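You operate a simulated robot arm through the tools that you are given. There is no shell and no other tool.

The job below is to be done with a simulated robot arm. You get a single attempt, and the scene is never put back.

JOB
Prime the dry glue wheel; run the card on top of the glue unit through for a 10 mm stripe.
Fine: draw the sliding plate back; leave the card on it, the wheel down and the knob at 10 mm.

Only the result counts: the job must be done as asked and must still hold three seconds after the hand-in. Knocking over, shifting, dropping, spilling or breaking anything else fails it.

ROBOT AND FRAMES
A 7-joint arm with a two-finger parallel gripper, fixed in place. Base frame: the origin is on the floor under the middle of its stand, x ahead of it, y to its left, z up. Lengths are in m, angles in rad, forces in N, time in s.
It reaches about 0.906 m from its shoulder. Its first joint turns from -2.007 to 2.007 rad. Payload 3.91 kg.
The tool frame sits at the grasp point between the pads (the TCP): z along the fingers, y along the line on which they close. The tips reach 0.03 m beyond it. Largest opening 0.11 m; finger width 0.02, thickness 0.01; the body of the gripper, 0.048 by 0.112 m, starts 0.055 m behind the TCP.
Orientation is told as [roll, pitch, yaw] about the base's x, y, z axes, in that order, counted from this pose: with the fingers straight down and closing along the base's y, the tool's x points along the base's -x, its y along +y and its z along -z.

CONTROLS
- The arm moves only by the tool step_arm. Its argument "commands" is a list of rows, each a list of 2 entries, a list of its own where there are three numbers: the shift along the tool's x, y, z in m, then the turn, a rotation vector about the tool's x, y, z in rad. In form: [[[x, y, z], [ax, ay, az]], ...]. A call has 1 to 20 rows; each row shifts and turns the commanded pose from where the row before left it, along the tool's axes as they then stand. "claw" is the finger opening in m, from 0 to 0.11, set as the call begins (left out, the last holds). Each row takes 0.2 s and may step no farther than 0.05 m and 0.15 rad from the row before; otherwise, or with a gripper value out of range, the whole call is refused. Where a pose cannot be reached the arm comes as near as it can. A force on the tool above 40 N (or 10 N above the force at the start of the call, whichever is more), or a blocked arm, ends the call early, and 0.2 s more pass. Each finger travels about 0.108 m/s and halts on what it meets, pressing with about 40 N; the grip force reading is that of the motor and also rises with nothing between the fingers. The clock runs only during rows and for 0.2 s after the last one: add rows that do not move to give the fingers time. It gives the time, the measured TCP pose, the force on the tool (base axes), the opening and the grip force at its end, in the units of the frame above (readings bear some noise), with the torque about the TCP (base axes, N m) and any sound that the robot's microphone picked up.
- Cameras (640 x 400 px; columns grow to the right, rows downward): "scene" is fixed at [0.2184, -0.6521, 1.751]; the picture's right is [0.88, -0.48, 0.00], its down [-0.40, -0.72, -0.56] and it looks along [0.27, 0.49, -0.83] (base axes); focal length 324 px, centre (320, 200). "wrist" rides on the gripper at [0.072, 0.017, -0.103] in the tool frame; the picture's right is [-0.23, 0.97, 0.00], its down [-0.76, -0.18, -0.62] and it looks along [-0.61, -0.14, 0.78] (tool axes); focal length 222 px, centre (320, 200). There is no depth. A picture from a camera that has moved, and an enlarged one, comes with that camera's place and axes in the base frame and with its lens.
- get_image(camera): a new picture of that camera. It takes no simulated time.
- move_column(by): slides the trunk up (or, below 0, down) by that many m; the arm rides with it, the base frame stays. It gives what a move gives, with no picture.
- close_up(camera, box): a new picture of the part [left, top, right, bottom] of that camera's present view, enlarged. It takes no simulated time.
- finish_job(): hands the job in; it is judged then, once.

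Nothing tells you positions but the pictures and the camera data. Unless the task says otherwise, let go and move clear before handing in.

The tools are called after "Call:" as a command line: name --argument value ..., lists and objects as JSON in quotes. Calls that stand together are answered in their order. step_arm: Moves the arm, as the interface text tells. Its arguments: {"type":"object","properties":{"commands":{"type":"array","items":{"type":"array"}},"claw":{"type":"number"}},"required":["commands"]} The other tools are called the same way: move_column (by) moves the trunk up or down; get_image (camera) takes a picture; close_up (camera, box) takes an enlarged picture of a part of a camera's view; finish_job () hands the job in.

At the start:

```text
clock: 0.0
eef_pos: [0.3896, -0.2643, 1.3377]
tool_rot: [0.0, 0.001, 0.001]
force: [0.3, -0.4, 0.2]
moment: [0.01, -0.01, -0.01]
finger_gap: 0.1098
gripper_force: 0.1
trunk travel left (down, up): [-0.925, 0.065]
```

scene: 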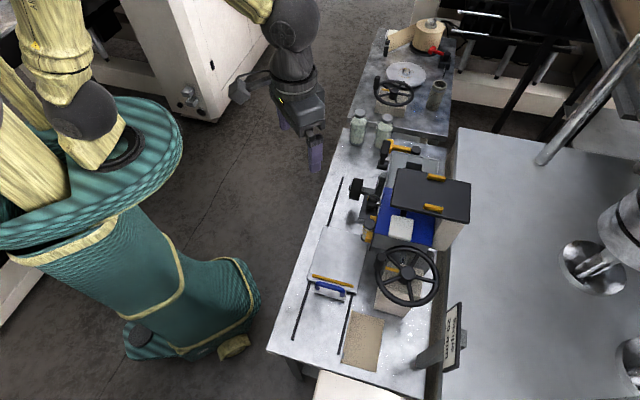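
wrist: 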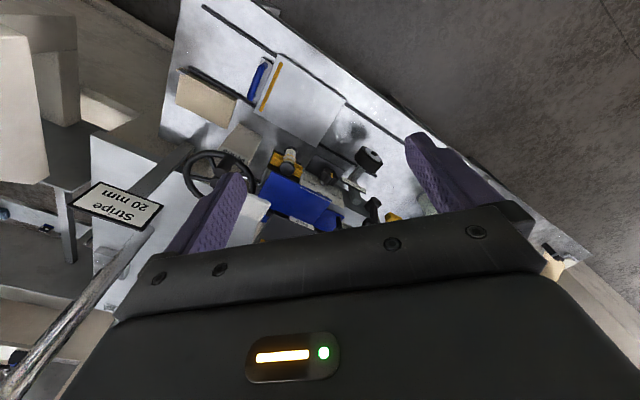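

I see a bench with a glue unit (blue body, black lid, handwheel), a sliding plate with an amber/blue handle on rails, and a card-coloured sheet. I'll take enlarged pictures before moving anything.

Call:
close_up --camera "scene" --box '[340, 120, 480, 210]'

Call:
close_up --camera "scene" --box '[340, 190, 480, 280]'

Call:
close_up --camera "scene" --box '[260, 240, 480, 380]'

Call:
close_up --camera "scene" --box '[340, 0, 480, 150]'

Call:
close_up --camera "wrist" --box '[160, 0, 420, 250]'

```text
4.44 times, centred on (410, 165) of scene
camera zoom: at [0.2184, -0.6521, 1.751], right [0.88, -0.48, 0.0], down [-0.4, -0.72, -0.56], along [0.27, 0.49, -0.83], focal length 1438 px, centre (-80, 356)
```

zoom: 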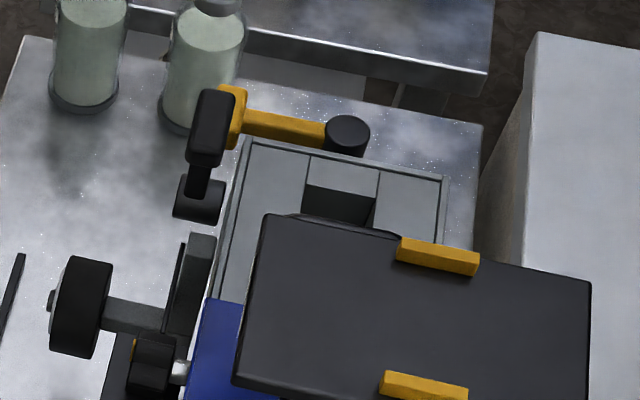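

```text
4.44 times, centred on (410, 235) of scene
camera zoom: at [0.2184, -0.6521, 1.751], right [0.88, -0.48, 0.0], down [-0.4, -0.72, -0.56], along [0.27, 0.49, -0.83], focal length 1438 px, centre (-80, 44)
```

zoom: 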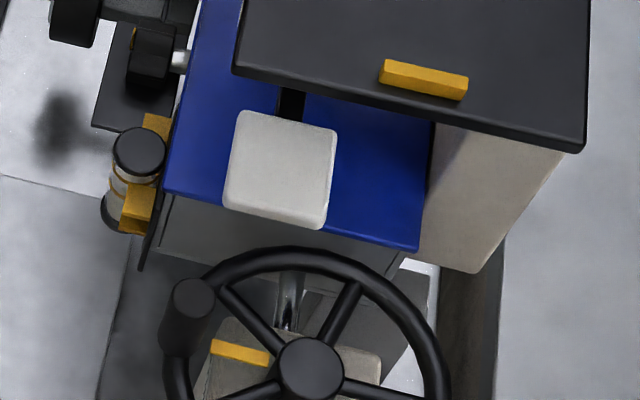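

```text
2.86 times, centred on (370, 310) of scene
camera zoom: at [0.2184, -0.6521, 1.751], right [0.88, -0.48, 0.0], down [-0.4, -0.72, -0.56], along [0.27, 0.49, -0.83], focal length 924 px, centre (177, -114)
```

zoom: 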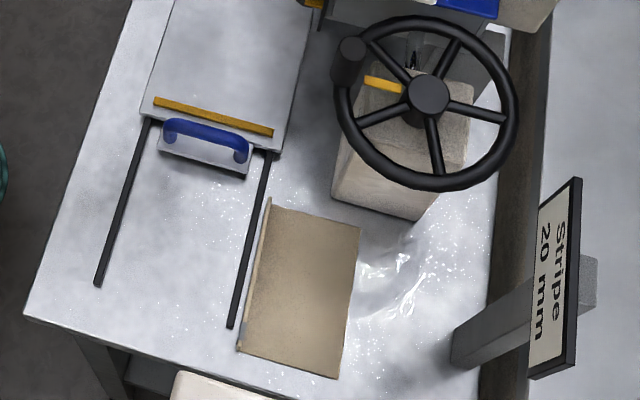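

```text
2.67 times, centred on (410, 75) of scene
camera zoom: at [0.2184, -0.6521, 1.751], right [0.88, -0.48, 0.0], down [-0.4, -0.72, -0.56], along [0.27, 0.49, -0.83], focal length 863 px, centre (80, 533)
```

zoom: 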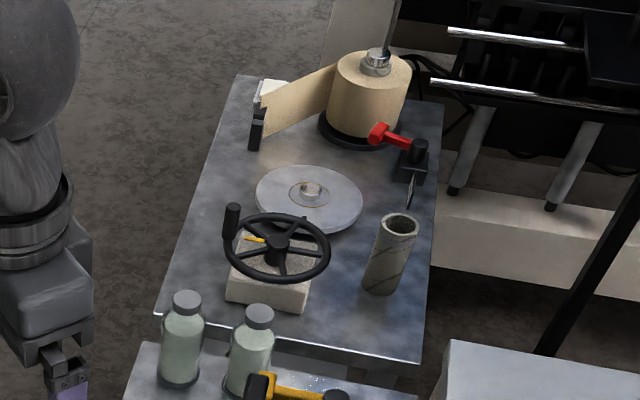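

```text
1.60 times, centred on (290, 125) of wrist
camera zoom: at [0.3175, -0.2474, 1.4413], right [0.23, 0.97, 0.0], down [0.76, -0.18, 0.62], along [0.61, -0.14, -0.78], focal length 355 px, centre (368, 320)
```

zoom: 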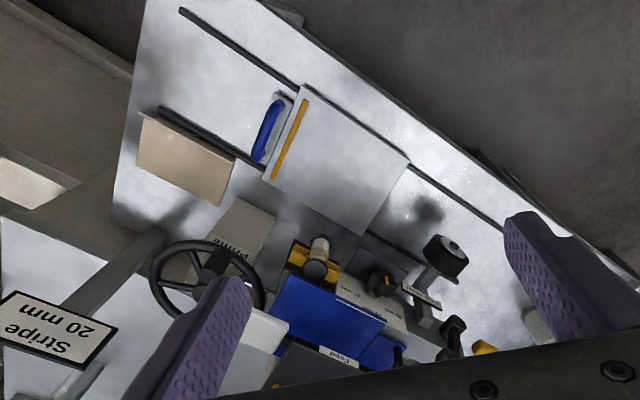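

The glue unit sits around x 0.6, y -0.4, z about 0.95. A prime wheel, a whitish card block and a sliding plate lie near it. I'll lower the trunk and shift the wrist camera over it for a closer look before I touch anything.

Call:
move_column --by -0.12

Call:
step_arm --commands '[[[0.02, -0.04, 0], [0, 0, 0]], [[0.02, -0.04, 0], [0, 0, 0]], [[0, -0.04, 0], [0, 0, 0]], [[0, 0, 0], [0, 0, 0]]]'

Call:
get_image --camera "wrist"

Call:
get_image --camera "scene"

```text
clock: 1.5
eef_pos: [0.3905, -0.2646, 1.217]
tool_rot: [-0.001, 0.0, 0.0]
force: [0.1, 0.1, 1.3]
moment: [0.0, 0.0, -0.01]
finger_gap: 0.1103
gripper_force: 0.1
trunk travel left (down, up): [-0.805, 0.185]
```

```text
clock: 2.5
eef_pos: [0.3478, -0.3832, 1.2202]
tool_rot: [-0.002, 0.0, 0.001]
force: [-0.3, 0.6, -0.5]
moment: [-0.04, 0.0, 0.0]
finger_gap: 0.1099
gripper_force: 0.0
trunk travel left (down, up): [-0.805, 0.185]
```

```text
taken
camera wrist: at [0.2763, -0.3661, 1.3226], right [0.23, 0.97, 0.0], down [0.76, -0.18, 0.62], along [0.61, -0.14, -0.78], focal length 222 px, centre (320, 200)
```

wrist: 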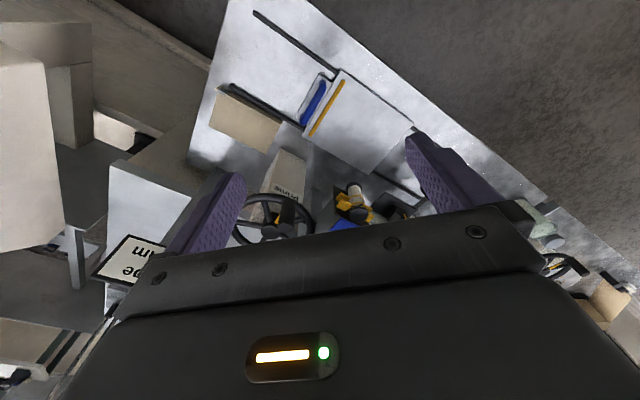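

```text
taken
```

scene: 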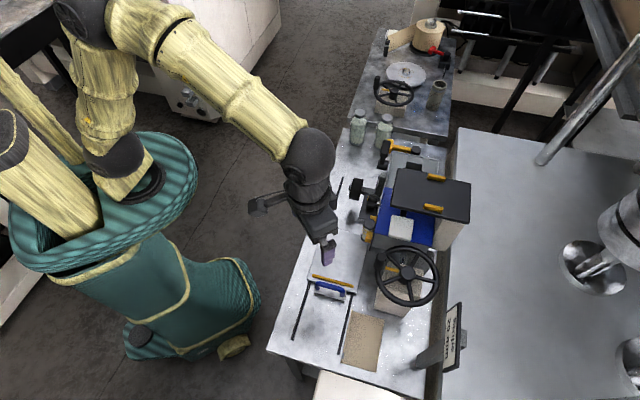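

The gripper hides the unit from this position, so I'll move about 0.15 m forward and look down from above it.

Call:
step_arm --commands '[[[-0.04, 0, 0], [0, 0, 0]], [[-0.04, 0, 0], [0, 0, 0]], [[-0.04, 0, 0], [0, 0, 0]], [[-0.03, 0, 0], [0, 0, 0]], [[0, 0, 0], [0, 0, 0]]]'

Call:
get_image --camera "wrist"

Call:
close_up --camera "wrist" --box '[180, 0, 440, 220]'

```text
clock: 3.7
eef_pos: [0.4988, -0.3849, 1.2192]
tool_rot: [-0.001, 0.0, 0.001]
force: [0.1, 0.8, -0.7]
moment: [0.0, -0.02, 0.05]
finger_gap: 0.1101
gripper_force: 0.1
trunk travel left (down, up): [-0.805, 0.185]
```

```text
taken
camera wrist: at [0.4267, -0.3672, 1.3212], right [0.23, 0.97, 0.0], down [0.76, -0.18, 0.62], along [0.61, -0.14, -0.78], focal length 222 px, centre (320, 200)
```

wrist: 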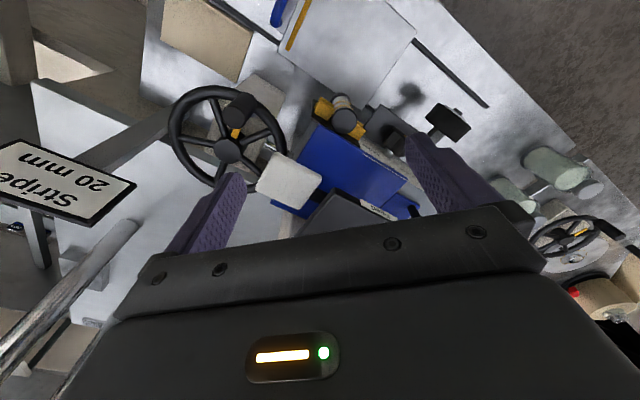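

```text
1.82 times, centred on (310, 110) of wrist
camera zoom: at [0.4267, -0.3672, 1.3212], right [0.23, 0.97, 0.0], down [0.76, -0.18, 0.62], along [0.61, -0.14, -0.78], focal length 404 px, centre (338, 364)
```

zoom: 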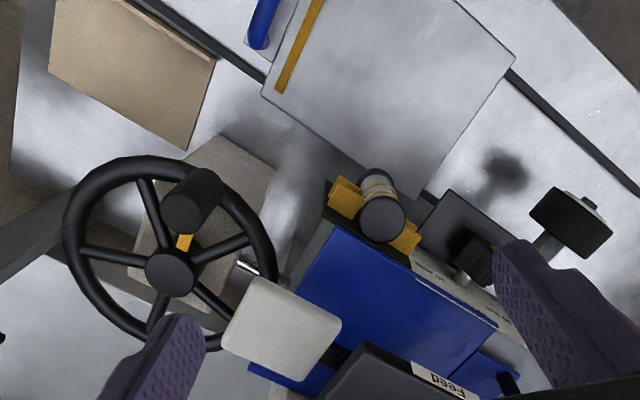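

The bench turns out to be rotated about 45° to the base: its long axis runs along roughly (0.72, 0.69) and its front faces the robot. I'll yaw the tool to line up with it, back off and tilt forward so I can read the unit's front face.

Call:
step_arm --commands '[[[0, 0, 0], [0, 0, 0.15]], [[0, 0, 0], [0, 0, 0.15]], [[0, 0, 0], [0, 0, 0.15]], [[0, 0, 0], [0, 0, 0.15]], [[0, 0, 0], [0, 0, 0.15]], [[0, 0, 0], [0, 0, 0.05]], [[0.04, 0.025, 0], [0, 0, 0]], [[0.04, 0.025, 0], [0, 0, 0]], [[0.04, 0.025, 0], [0, 0, 0]], [[0.04, 0.025, 0], [0, 0, 0]], [[0, 0, 0.04], [0, 0, 0]], [[0, 0, 0], [0, 0, 0]]]'

Call:
get_image --camera "wrist"

Call:
get_image --camera "scene"

```text
clock: 6.3
eef_pos: [0.4593, -0.1995, 1.1789]
tool_rot: [0.0, -0.002, -0.798]
force: [-0.4, -0.6, -0.6]
moment: [-0.04, -0.01, 0.0]
finger_gap: 0.11
gripper_force: 0.0
trunk travel left (down, up): [-0.805, 0.185]
```

```text
taken
camera wrist: at [0.4198, -0.1349, 1.2809], right [0.86, 0.52, 0.0], down [0.4, -0.67, 0.62], along [0.32, -0.53, -0.78], focal length 222 px, centre (320, 200)
```

wrist: 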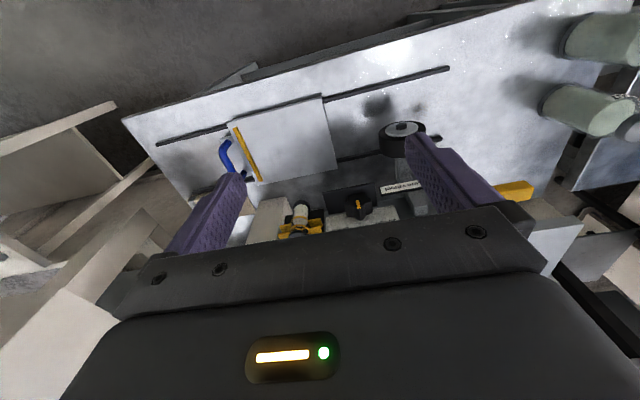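

```text
taken
```

scene: 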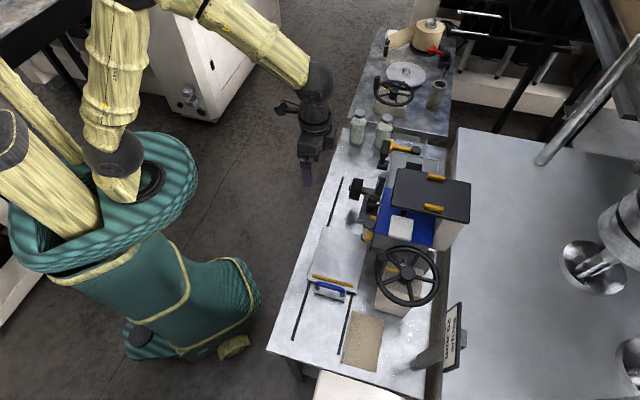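

Now the view lines up with the bench. I'll tilt the fingers forward so the wrist camera sees the front controls of the unit.

Call:
step_arm --commands '[[[0, -0.02, 0], [0, -0.15, 0]], [[0, -0.02, 0], [0, -0.15, 0]], [[0, 0, 0], [0, -0.15, 0]], [[0, 0, 0], [0, -0.15, 0]], [[0, 0, 0], [0, 0, 0]]]'

Call:
get_image --camera "wrist"

Call:
close_up --camera "wrist" --box '[200, 40, 460, 240]'

```text
clock: 7.5
eef_pos: [0.4299, -0.2291, 1.1775]
tool_rot: [0.0, -0.6, -0.802]
force: [-0.7, 0.1, -1.4]
moment: [0.01, 0.01, 0.0]
finger_gap: 0.1099
gripper_force: 0.0
trunk travel left (down, up): [-0.805, 0.185]
```

```text
taken
camera wrist: at [0.3601, -0.1322, 1.2224], right [0.83, 0.54, 0.13], down [0.06, -0.32, 0.94], along [0.56, -0.78, -0.3], focal length 222 px, centre (320, 200)
```

wrist: 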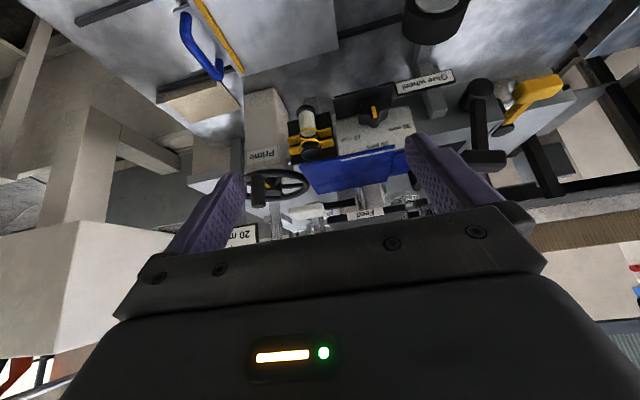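

```text
2.00 times, centred on (330, 140) of wrist
camera zoom: at [0.3601, -0.1322, 1.2224], right [0.83, 0.54, 0.13], down [0.06, -0.32, 0.94], along [0.56, -0.78, -0.3], focal length 444 px, centre (300, 320)
```

zoom: 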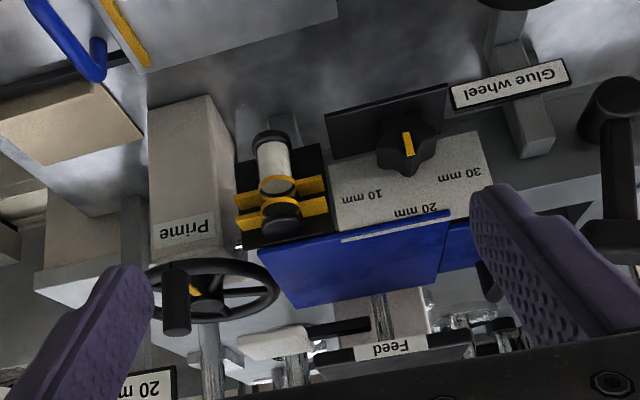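

Now I can read the labels: "Prime" on the handwheel block, a knob with 10/20/30 mm, "Glue wheel" on the lever at the right and "Feed" up on top. The unit's top is about z = 1.06, and the black and white parts are about 1.12-1.15. I'll rise and look down at the top to find the card.

Call:
step_arm --commands '[[[-0.046, 0, 0.003], [0, 0, 0]], [[-0.046, 0, 0.003], [0, 0.1, 0]], [[-0.046, 0, 0.003], [0, 0.1, 0]], [[0, 0, 0], [0, 0.1, 0]], [[0, 0, 0], [0, 0, 0]]]'

Call:
get_image --camera "wrist"

Call:
close_up --camera "wrist" --box '[200, 60, 440, 240]'

Call:
get_image --camera "scene"

```text
clock: 8.7
eef_pos: [0.5182, -0.3143, 1.2465]
tool_rot: [0.001, -0.298, -0.801]
force: [-1.1, -0.9, -0.2]
moment: [-0.02, 0.0, -0.01]
finger_gap: 0.1097
gripper_force: 0.1
trunk travel left (down, up): [-0.805, 0.185]
```

```text
taken
camera wrist: at [0.461, -0.2297, 1.3223], right [0.85, 0.52, 0.07], down [0.25, -0.51, 0.82], along [0.46, -0.68, -0.57], focal length 222 px, centre (320, 200)
```

wrist: 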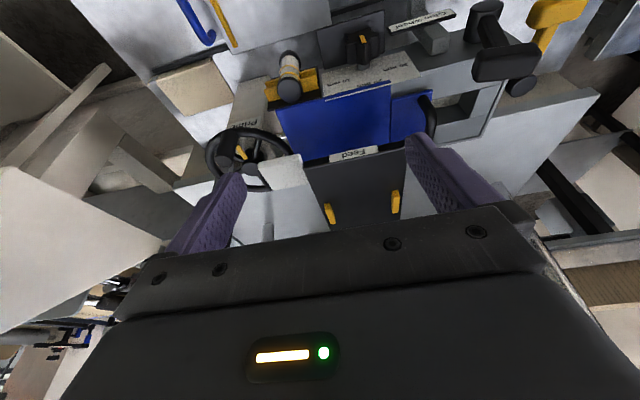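

```text
2.22 times, centred on (320, 150) of wrist
camera zoom: at [0.461, -0.2297, 1.3223], right [0.85, 0.52, 0.07], down [0.25, -0.51, 0.82], along [0.46, -0.68, -0.57], focal length 494 px, centre (320, 311)
```

zoom: 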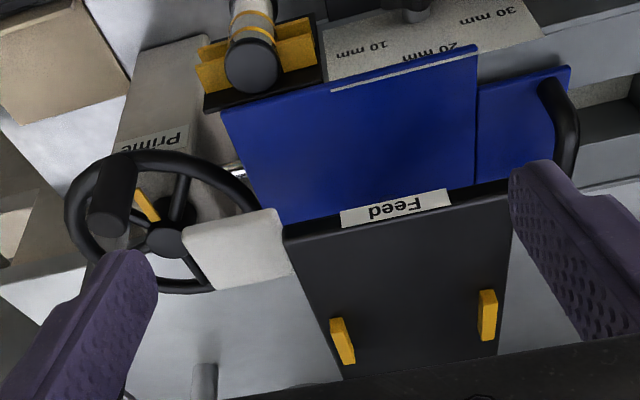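

```text
taken
```

scene: 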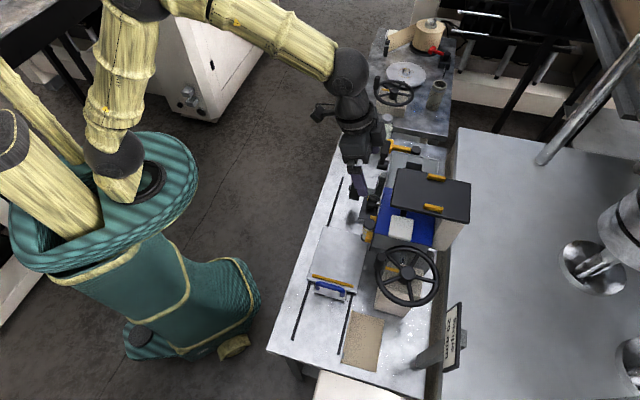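

Close-ups come out sharply re-rendered, so I'll zoom in on the individual details: the white paddle, the feed table, the blue top's front edge, the knob and the lever.

Call:
close_up --camera "wrist" --box '[255, 130, 335, 180]'

Call:
close_up --camera "wrist" --box '[300, 60, 400, 125]'

Call:
close_up --camera "wrist" --box '[200, 60, 320, 140]'

Call:
close_up --camera "wrist" --box '[310, 0, 430, 75]'

Call:
close_up --camera "wrist" --box '[400, 0, 600, 125]'

Call:
close_up --camera "scene" --box '[375, 160, 475, 225]'

```text
8.00 times, centred on (295, 155) of wrist
camera zoom: at [0.461, -0.2297, 1.3223], right [0.85, 0.52, 0.07], down [0.25, -0.51, 0.82], along [0.46, -0.68, -0.57], focal length 1777 px, centre (520, 560)
```

zoom: 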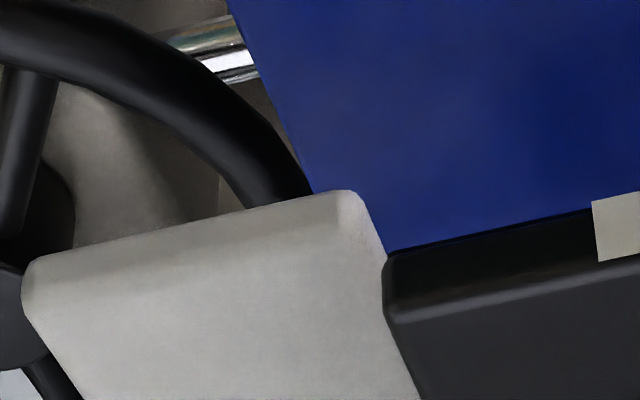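

```text
6.15 times, centred on (350, 92) of wrist
camera zoom: at [0.461, -0.2297, 1.3223], right [0.85, 0.52, 0.07], down [0.25, -0.51, 0.82], along [0.46, -0.68, -0.57], focal length 1367 px, centre (135, 862)
```

zoom: 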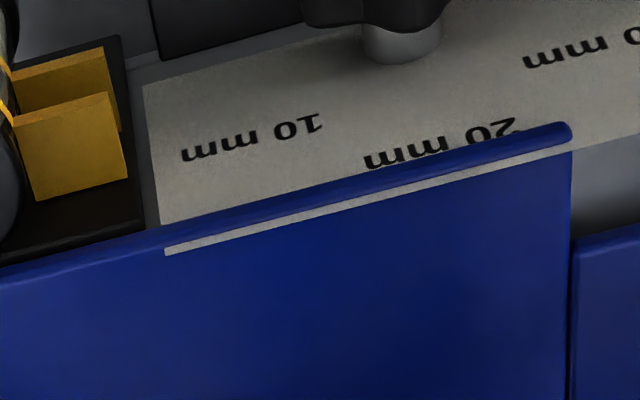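

```text
5.00 times, centred on (260, 100) of wrist
camera zoom: at [0.461, -0.2297, 1.3223], right [0.85, 0.52, 0.07], down [0.25, -0.51, 0.82], along [0.46, -0.68, -0.57], focal length 1111 px, centre (620, 700)
```

zoom: 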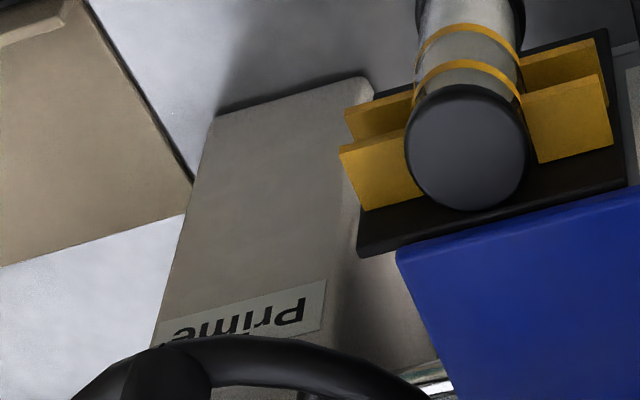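

```text
5.33 times, centred on (370, 38) of wrist
camera zoom: at [0.461, -0.2297, 1.3223], right [0.85, 0.52, 0.07], down [0.25, -0.51, 0.82], along [0.46, -0.68, -0.57], focal length 1185 px, centre (53, 1067)
```

zoom: 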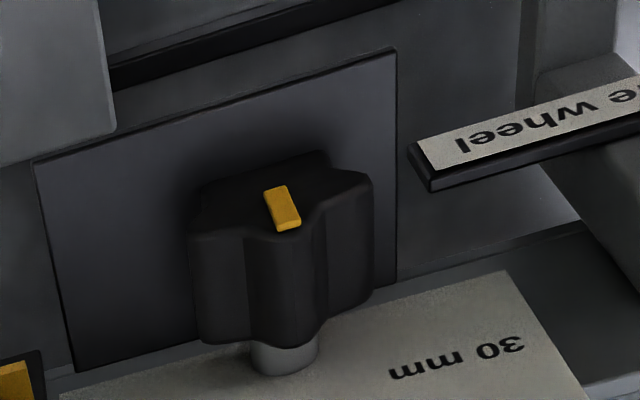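

```text
3.20 times, centred on (500, 62) of wrist
camera zoom: at [0.461, -0.2297, 1.3223], right [0.85, 0.52, 0.07], down [0.25, -0.51, 0.82], along [0.46, -0.68, -0.57], focal length 711 px, centre (-256, 640)
```

zoom: 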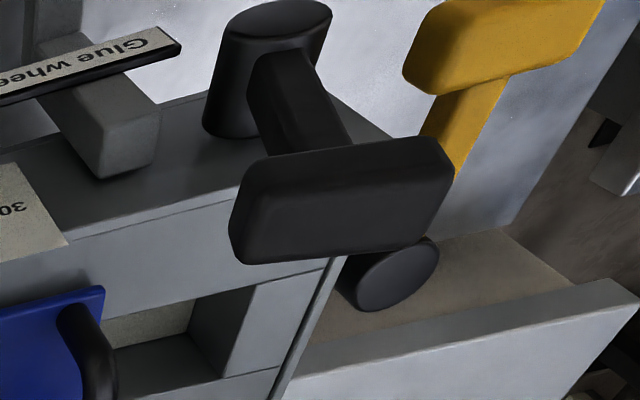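

```text
6.15 times, centred on (425, 192) of scene
camera zoom: at [0.2184, -0.6521, 1.751], right [0.88, -0.48, 0.0], down [-0.4, -0.72, -0.56], along [0.27, 0.49, -0.83], focal length 1991 px, centre (-326, 246)
```

zoom: 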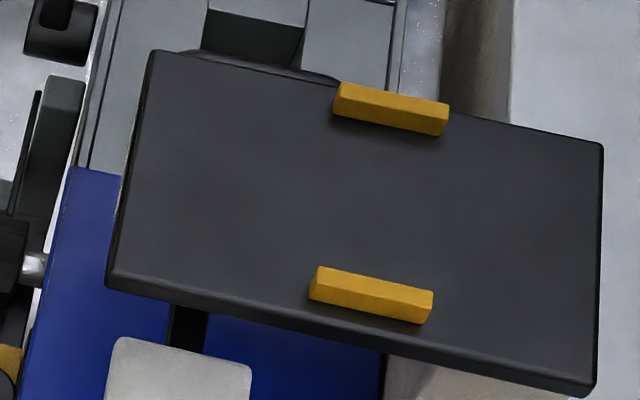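

I haven't found the card yet, so I'll zoom in on every flat surface: the unit's right half, the brown sheet, the sliding plate, the small glue vial and the area around the glue wheel.

Call:
close_up --camera "scene" --box '[380, 130, 450, 175]'

Call:
close_up --camera "scene" --box '[335, 305, 395, 375]'

Call:
close_up --camera "scene" --box '[300, 220, 380, 310]'

Call:
close_up --camera "scene" --box '[340, 165, 450, 255]'

Call:
close_up --camera "wrist" --box '[270, 140, 440, 240]'

Call:
close_up --camera "wrist" --box '[100, 0, 340, 120]'

```text
8.89 times, centred on (415, 152) of scene
camera zoom: at [0.2184, -0.6521, 1.751], right [0.88, -0.48, 0.0], down [-0.4, -0.72, -0.56], along [0.27, 0.49, -0.83], focal length 2875 px, centre (-524, 622)
```

zoom: 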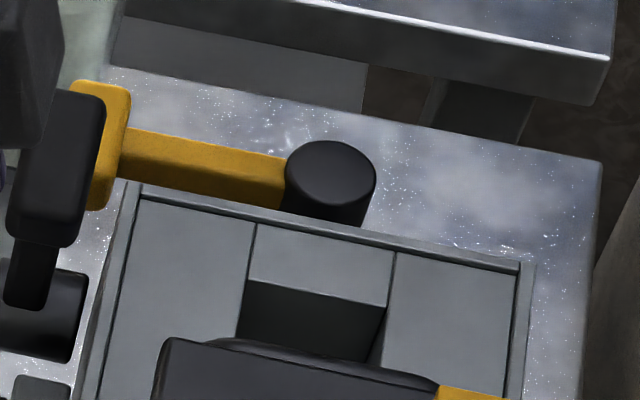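

```text
5.71 times, centred on (365, 340) of scene
camera zoom: at [0.2184, -0.6521, 1.751], right [0.88, -0.48, 0.0], down [-0.4, -0.72, -0.56], along [0.27, 0.49, -0.83], focal length 1848 px, centre (63, -600)
```

zoom: 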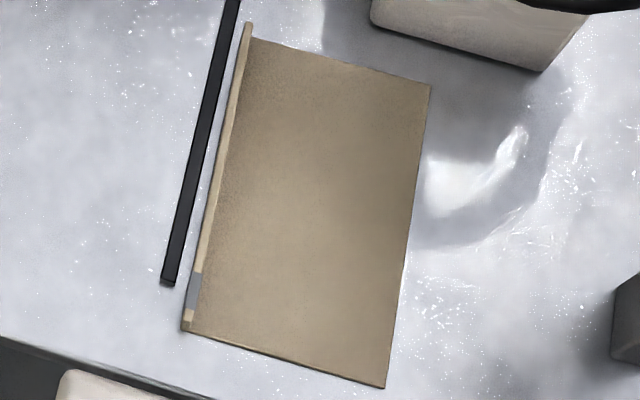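

```text
4.44 times, centred on (340, 265) of scene
camera zoom: at [0.2184, -0.6521, 1.751], right [0.88, -0.48, 0.0], down [-0.4, -0.72, -0.56], along [0.27, 0.49, -0.83], focal length 1438 px, centre (231, -89)
```

zoom: 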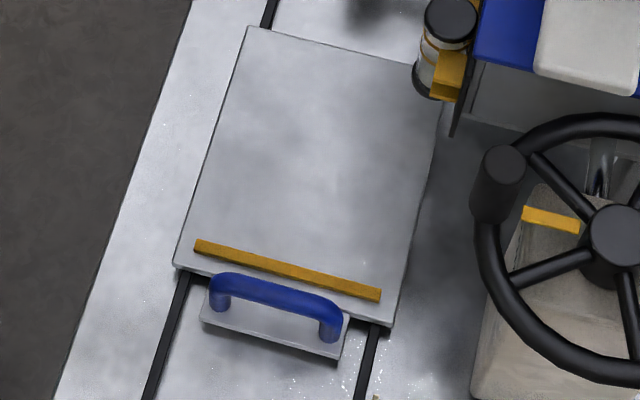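

```text
4.44 times, centred on (395, 210) of scene
camera zoom: at [0.2184, -0.6521, 1.751], right [0.88, -0.48, 0.0], down [-0.4, -0.72, -0.56], along [0.27, 0.49, -0.83], focal length 1438 px, centre (-13, 156)
```

zoom: 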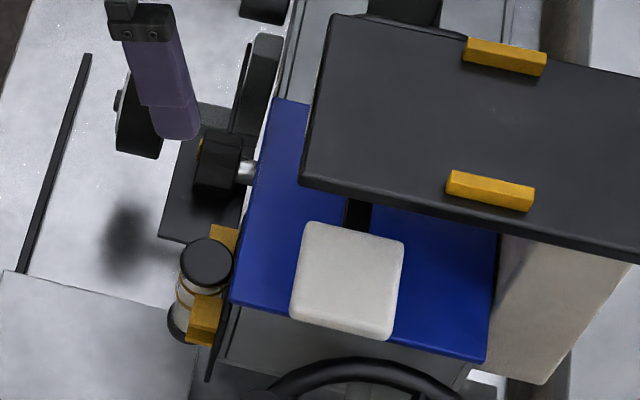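

```text
3.76 times, centred on (355, 190) of wrist
camera zoom: at [0.461, -0.2297, 1.3223], right [0.85, 0.52, 0.07], down [0.25, -0.51, 0.82], along [0.46, -0.68, -0.57], focal length 836 px, centre (188, 238)
```

zoom: 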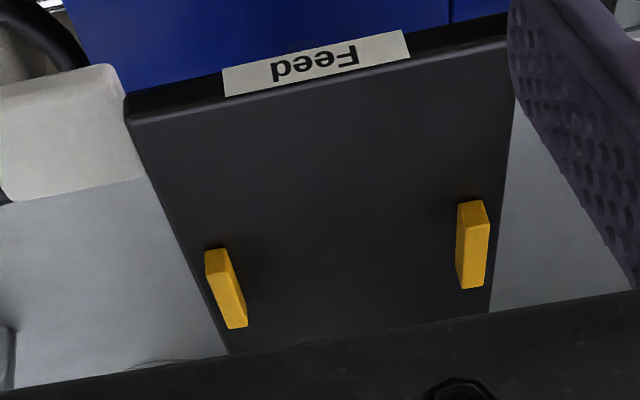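

```text
2.67 times, centred on (220, 60) of wrist
camera zoom: at [0.461, -0.2297, 1.3223], right [0.85, 0.52, 0.07], down [0.25, -0.51, 0.82], along [0.46, -0.68, -0.57], focal length 592 px, centre (587, 573)
```

zoom: 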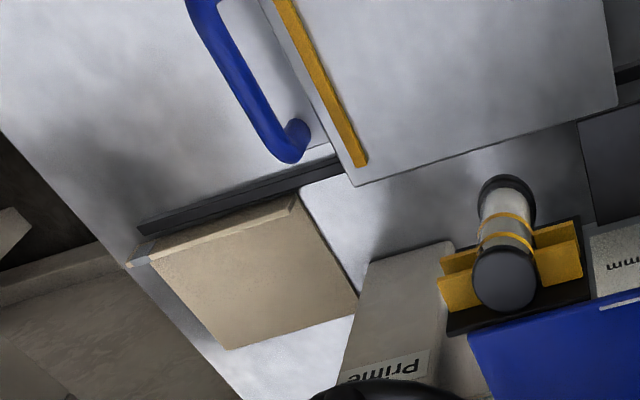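

The layout is getting clearer, but I need a low view of the front to see the glue wheel, its lever and the knob pointer. I'll retract toward the robot, tilt further and lower the trunk.

Call:
step_arm --commands '[[[0.038, 0, -0.012], [0, 0, 0]], [[0.038, 0, -0.012], [0, 0, 0]], [[0.038, 0, -0.012], [0, 0, 0]], [[0.038, 0, -0.012], [0, 0, 0]], [[0.038, 0.03, -0.012], [0, 0, 0]], [[0, 0.03, 0], [0, -0.15, 0]], [[0, 0, 0], [0, -0.15, 0]], [[0, 0, 0], [0, -0.15, 0]], [[0, 0, 0], [0, -0.15, 0]], [[0, 0, 0], [0, 0, 0]]]'

Call:
move_column --by -0.15

Call:
get_image --camera "wrist"

Call:
close_up --camera "wrist" --box '[200, 20, 440, 200]'

Call:
get_image --camera "scene"

```text
clock: 10.9
eef_pos: [0.4191, -0.1318, 1.2452]
tool_rot: [0.0, -0.9, -0.798]
force: [0.0, 0.0, 0.4]
moment: [0.0, 0.0, 0.0]
finger_gap: 0.11
gripper_force: 0.0
trunk travel left (down, up): [-0.805, 0.185]
```

```text
clock: 12.7
eef_pos: [0.4191, -0.1305, 1.0951]
tool_rot: [0.0, -0.899, -0.8]
force: [-0.6, -0.7, 2.0]
moment: [0.0, -0.03, -0.01]
finger_gap: 0.1099
gripper_force: 0.1
trunk travel left (down, up): [-0.655, 0.335]
```

```text
taken
camera wrist: at [0.3441, -0.0276, 1.1031], right [0.8, 0.58, 0.18], down [-0.14, -0.11, 0.98], along [0.59, -0.81, -0.01], focal length 222 px, centre (320, 200)
```

wrist: 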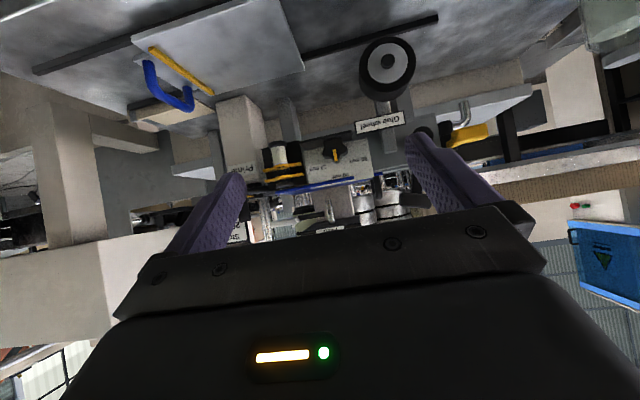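

```text
2.22 times, centred on (320, 110) of wrist
camera zoom: at [0.3441, -0.0276, 1.1031], right [0.8, 0.58, 0.18], down [-0.14, -0.11, 0.98], along [0.59, -0.81, -0.01], focal length 494 px, centre (320, 400)
```

zoom: 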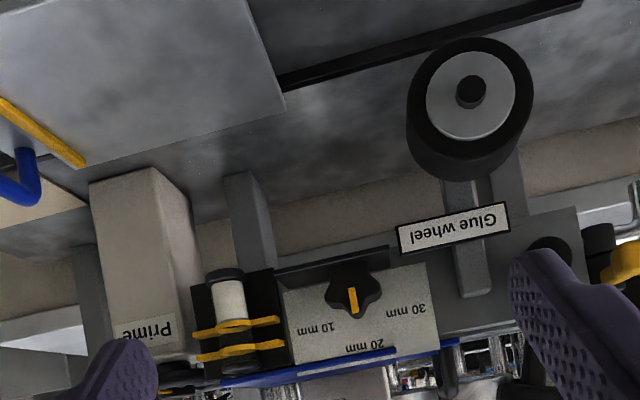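

```text
taken
```

scene: 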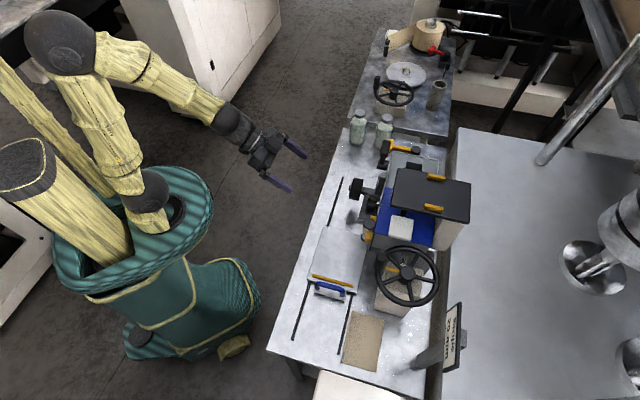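

Very informative: the knob pointer stands at 20 mm, with 10 mm toward -u and 30 mm toward +u. The glue wheel is a disc on an arm over the rails. I'll zoom in on the details.

Call:
close_up --camera "wrist" --box '[300, 120, 410, 190]'

Call:
close_up --camera "wrist" --box '[350, 25, 450, 145]'

Call:
close_up --camera "wrist" --box '[250, 130, 350, 200]'

Call:
close_up --camera "wrist" --box '[400, 80, 540, 170]'

Call:
close_up --camera "wrist" --box '[220, 160, 440, 250]'

Call:
close_up --camera "scene" --box '[335, 130, 425, 200]'

```text
5.71 times, centred on (355, 155) of wrist
camera zoom: at [0.3441, -0.0276, 1.1031], right [0.8, 0.58, 0.18], down [-0.14, -0.11, 0.98], along [0.59, -0.81, -0.01], focal length 1269 px, centre (120, 457)
```

zoom: 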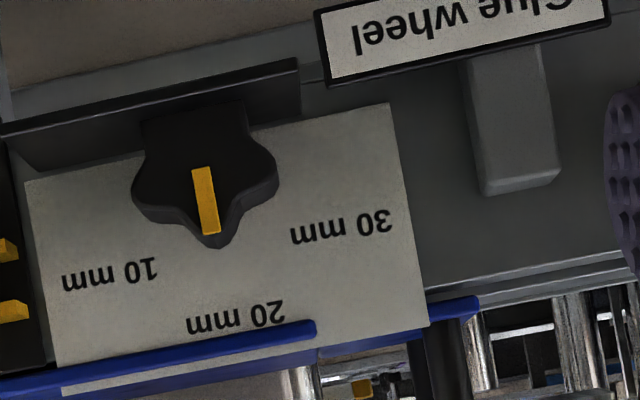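

```text
3.33 times, centred on (400, 85) of wrist
camera zoom: at [0.3441, -0.0276, 1.1031], right [0.8, 0.58, 0.18], down [-0.14, -0.11, 0.98], along [0.59, -0.81, -0.01], focal length 740 px, centre (53, 583)
```

zoom: 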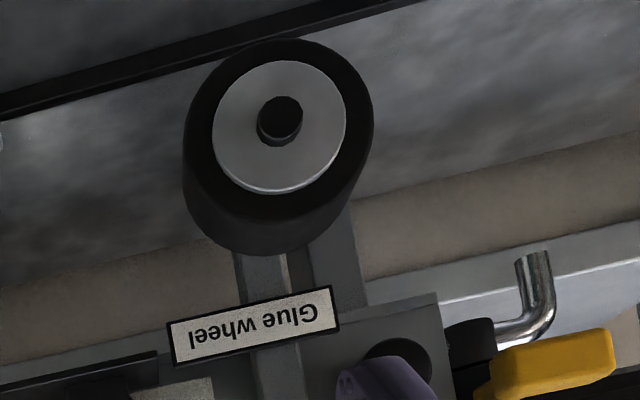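

```text
5.71 times, centred on (300, 165) of wrist
camera zoom: at [0.3441, -0.0276, 1.1031], right [0.8, 0.58, 0.18], down [-0.14, -0.11, 0.98], along [0.59, -0.81, -0.01], focal length 1269 px, centre (434, 400)
```

zoom: 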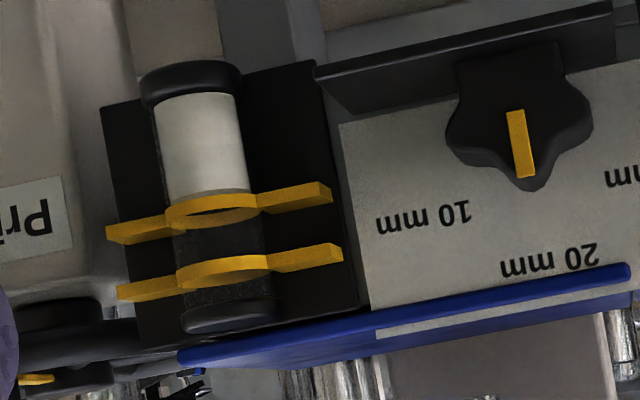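

```text
4.44 times, centred on (470, 125) of wrist
camera zoom: at [0.3441, -0.0276, 1.1031], right [0.8, 0.58, 0.18], down [-0.14, -0.11, 0.98], along [0.59, -0.81, -0.01], focal length 987 px, centre (-347, 533)
```

zoom: 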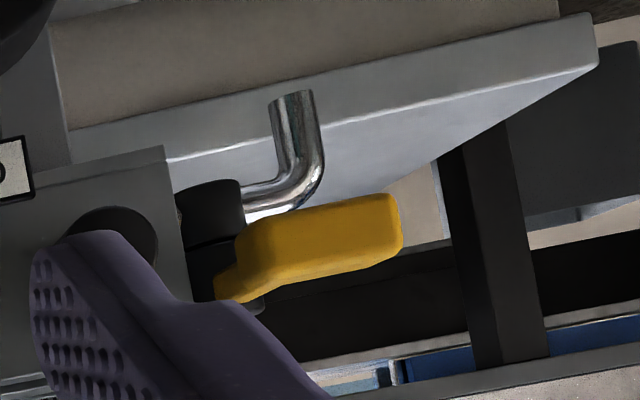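

```text
2.91 times, centred on (330, 205) of wrist
camera zoom: at [0.3441, -0.0276, 1.1031], right [0.8, 0.58, 0.18], down [-0.14, -0.11, 0.98], along [0.59, -0.81, -0.01], focal length 646 px, centre (291, 186)
```

zoom: 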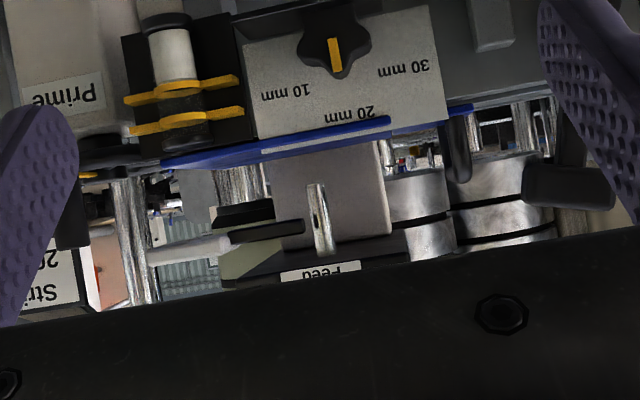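

```text
5.71 times, centred on (380, 165) of scene
camera zoom: at [0.2184, -0.6521, 1.751], right [0.88, -0.48, 0.0], down [-0.4, -0.72, -0.56], along [0.27, 0.49, -0.83], focal length 1848 px, centre (-23, 400)
```

zoom: 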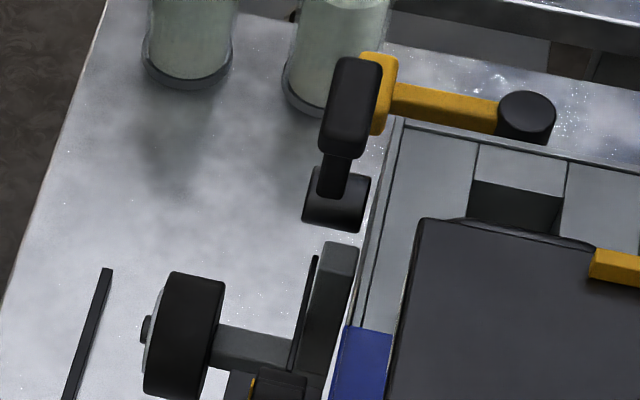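

The tall parts overlap from this angle. I'll go up for sharp top-down close-ups of the blue panel, the lever on the right and the feed table to identify the card.

Call:
move_column --by 0.17

Call:
step_arm --commands '[[[0, 0, 0], [0, 0.15, 0]], [[0, 0, 0], [0, 0.15, 0]], [[0, 0, 0], [0, 0.15, 0]], [[-0.045, 0, 0.018], [0, 0, 0]], [[-0.045, 0, 0.018], [0, 0, 0]], [[-0.045, 0, 0.018], [0, 0, 0]], [[0, 0, 0], [0, 0, 0]]]'

Call:
get_image --camera "wrist"

Call:
close_up --camera "wrist" --box '[220, 60, 400, 180]'

Call:
close_up --camera "wrist" --box '[340, 20, 500, 130]'

```text
clock: 14.6
eef_pos: [0.42, -0.1295, 1.2655]
tool_rot: [0.001, -0.899, -0.799]
force: [0.7, 0.0, 0.3]
moment: [0.01, -0.01, -0.01]
finger_gap: 0.1101
gripper_force: 0.1
trunk travel left (down, up): [-0.825, 0.165]
```

```text
clock: 16.2
eef_pos: [0.5185, -0.2336, 1.2754]
tool_rot: [0.002, -0.45, -0.799]
force: [0.1, 0.6, 0.3]
moment: [-0.02, 0.02, 0.0]
finger_gap: 0.1101
gripper_force: 0.0
trunk travel left (down, up): [-0.825, 0.165]
```

```text
taken
camera wrist: at [0.4542, -0.1428, 1.3366], right [0.84, 0.53, 0.1], down [0.16, -0.42, 0.89], along [0.52, -0.73, -0.44], focal length 222 px, centre (320, 200)
```

wrist: 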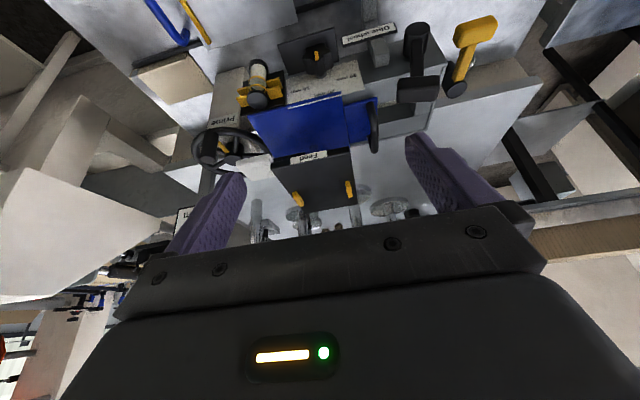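

```text
3.33 times, centred on (310, 120) of wrist
camera zoom: at [0.4542, -0.1428, 1.3366], right [0.84, 0.53, 0.1], down [0.16, -0.42, 0.89], along [0.52, -0.73, -0.44], focal length 740 px, centre (353, 467)
```

zoom: 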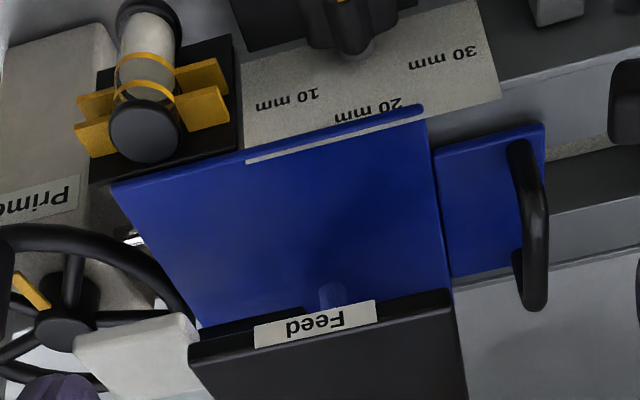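

```text
3.64 times, centred on (420, 75) of wrist
camera zoom: at [0.4542, -0.1428, 1.3366], right [0.84, 0.53, 0.1], down [0.16, -0.42, 0.89], along [0.52, -0.73, -0.44], focal length 808 px, centre (-44, 654)
```

zoom: 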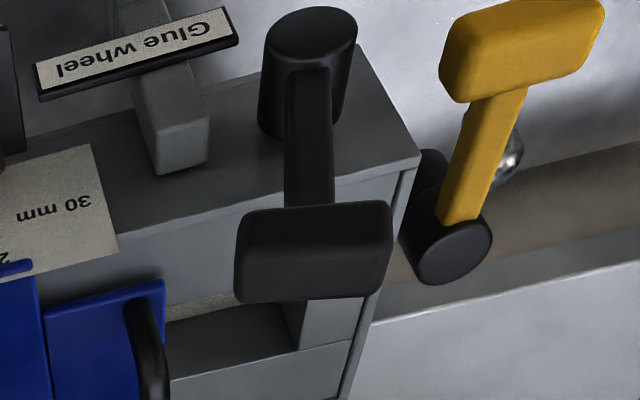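

The amber lever beside the chrome spout looks like a drain tap, so I'll leave it alone. The black T-lever at the front right seems to belong to the glue wheel. I'll look more closely at the feed structure and the blue panel.

Call:
close_up --camera "scene" --box '[375, 195, 455, 250]'

Call:
close_up --camera "wrist" --box '[290, 85, 350, 125]'

Call:
close_up --camera "wrist" --box '[330, 85, 390, 125]'

Call:
close_up --camera "wrist" --box '[270, 140, 350, 190]'

Call:
close_up --camera "wrist" --box '[230, 55, 300, 115]'

Call:
close_up --camera "wrist" --box '[190, 110, 280, 180]'

```text
7.27 times, centred on (415, 222) of scene
camera zoom: at [0.2184, -0.6521, 1.751], right [0.88, -0.48, 0.0], down [-0.4, -0.72, -0.56], along [0.27, 0.49, -0.83], focal length 2352 px, centre (-371, 36)
```

zoom: 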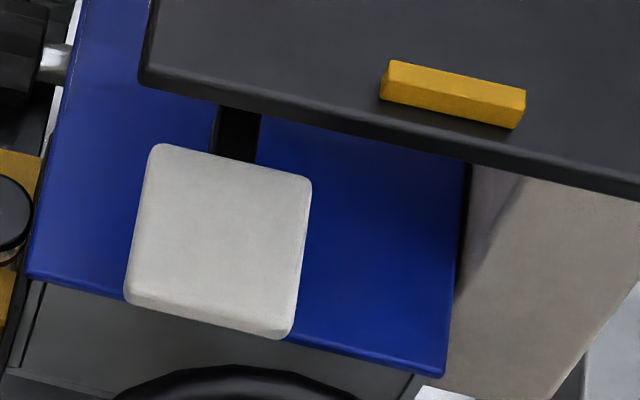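

```text
10.00 times, centred on (320, 105) of wrist
camera zoom: at [0.4542, -0.1428, 1.3366], right [0.84, 0.53, 0.1], down [0.16, -0.42, 0.89], along [0.52, -0.73, -0.44], focal length 2221 px, centre (320, 1150)
```

zoom: 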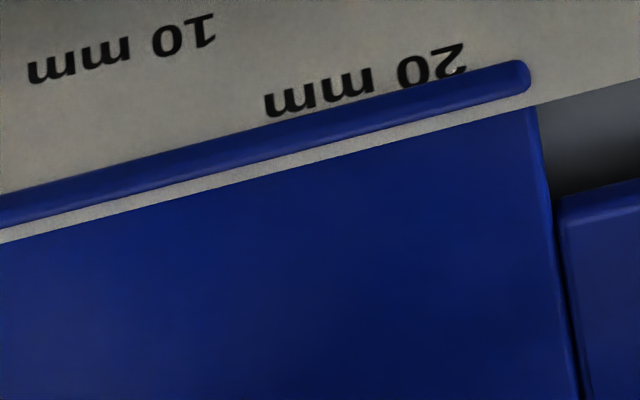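

```text
10.00 times, centred on (360, 105) of wrist
camera zoom: at [0.4542, -0.1428, 1.3366], right [0.84, 0.53, 0.1], down [0.16, -0.42, 0.89], along [0.52, -0.73, -0.44], focal length 2221 px, centre (-80, 1150)
```

zoom: 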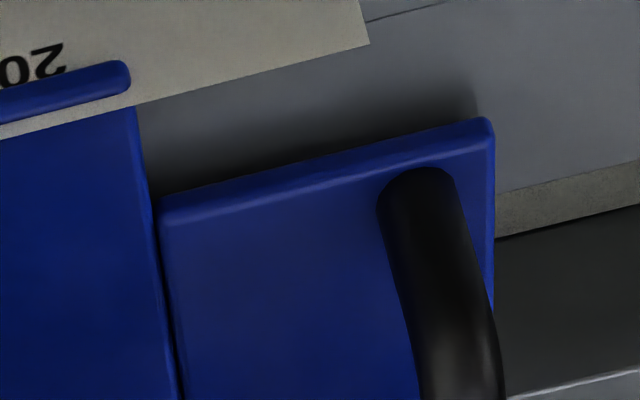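

```text
8.00 times, centred on (310, 165) of wrist
camera zoom: at [0.4542, -0.1428, 1.3366], right [0.84, 0.53, 0.1], down [0.16, -0.42, 0.89], along [0.52, -0.73, -0.44], focal length 1777 px, centre (400, 480)
```

zoom: 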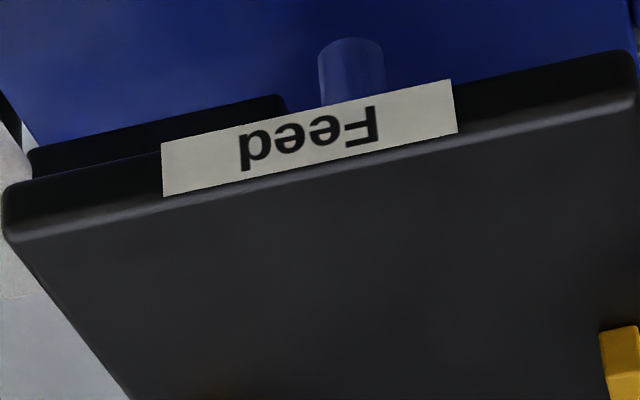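

```text
6.67 times, centred on (265, 85) of wrist
camera zoom: at [0.4542, -0.1428, 1.3366], right [0.84, 0.53, 0.1], down [0.16, -0.42, 0.89], along [0.52, -0.73, -0.44], focal length 1481 px, centre (687, 967)
```

zoom: 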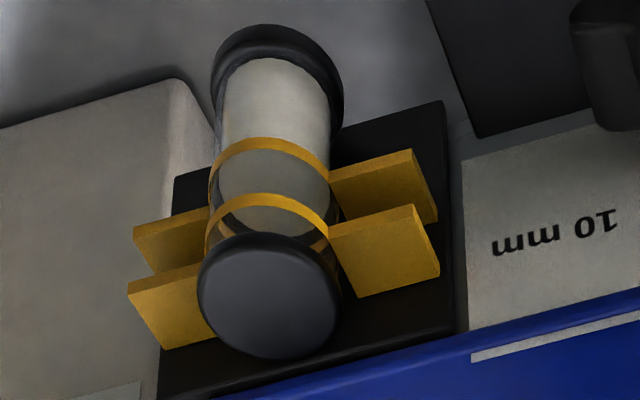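

```text
5.71 times, centred on (235, 145) of wrist
camera zoom: at [0.4542, -0.1428, 1.3366], right [0.84, 0.53, 0.1], down [0.16, -0.42, 0.89], along [0.52, -0.73, -0.44], focal length 1269 px, centre (806, 514)
```

zoom: 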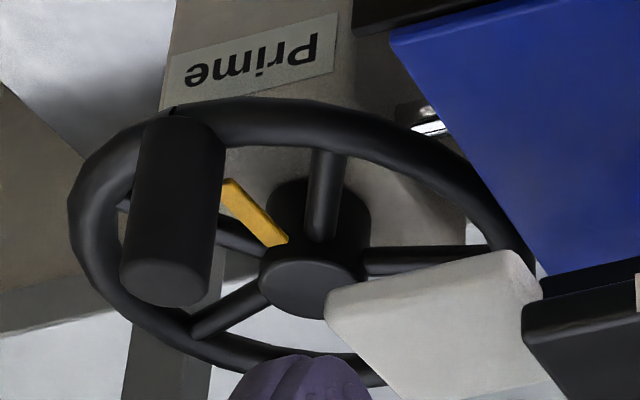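

The blue rod is only the lid's rim, and the pale strip is the dial plate showing behind it. I still need to find the card, so I'll move the camera up over the black feed slab and look straight down on the top of the unit.

Call:
step_arm --commands '[[[0, 0, -0.03], [0, 0.15, 0]], [[0, 0, -0.03], [0, 0.15, 0]], [[0, 0, -0.03], [0, 0.15, 0]], [[-0.045, -0.008, -0.02], [0, 0, 0]], [[-0.045, -0.008, 0], [0, 0, 0]], [[-0.045, -0.008, 0], [0, 0, 0]], [[-0.045, -0.008, 0], [0, 0, 0]], [[0, 0, 0], [0, 0, 0]]]'

Call:
get_image --camera "wrist"

Call:
close_up --camera "wrist" --box '[220, 60, 440, 220]'

```text
clock: 18.0
eef_pos: [0.5766, -0.3449, 1.366]
tool_rot: [0.001, 0.006, -0.798]
force: [-0.2, -0.4, -1.1]
moment: [0.02, 0.03, 0.0]
finger_gap: 0.1099
gripper_force: 0.1
out of reach, approached as far as the arm can: row 7
trunk travel left (down, up): [-0.825, 0.165]
```

```text
taken
camera wrist: at [0.5391, -0.2808, 1.4691], right [0.86, 0.52, 0.0], down [0.41, -0.67, 0.62], along [0.32, -0.53, -0.78], focal length 222 px, centre (320, 200)
```

wrist: 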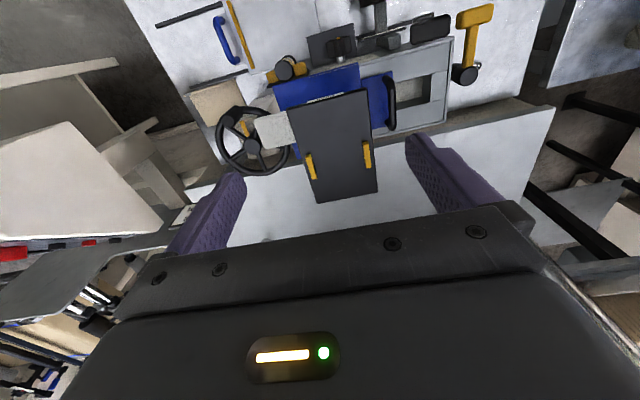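

```text
2.50 times, centred on (330, 140) of wrist
camera zoom: at [0.5391, -0.2808, 1.4691], right [0.86, 0.52, 0.0], down [0.41, -0.67, 0.62], along [0.32, -0.53, -0.78], focal length 555 px, centre (295, 350)
```

zoom: 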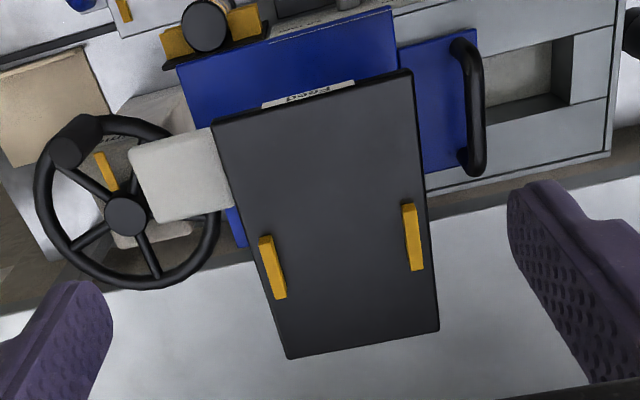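

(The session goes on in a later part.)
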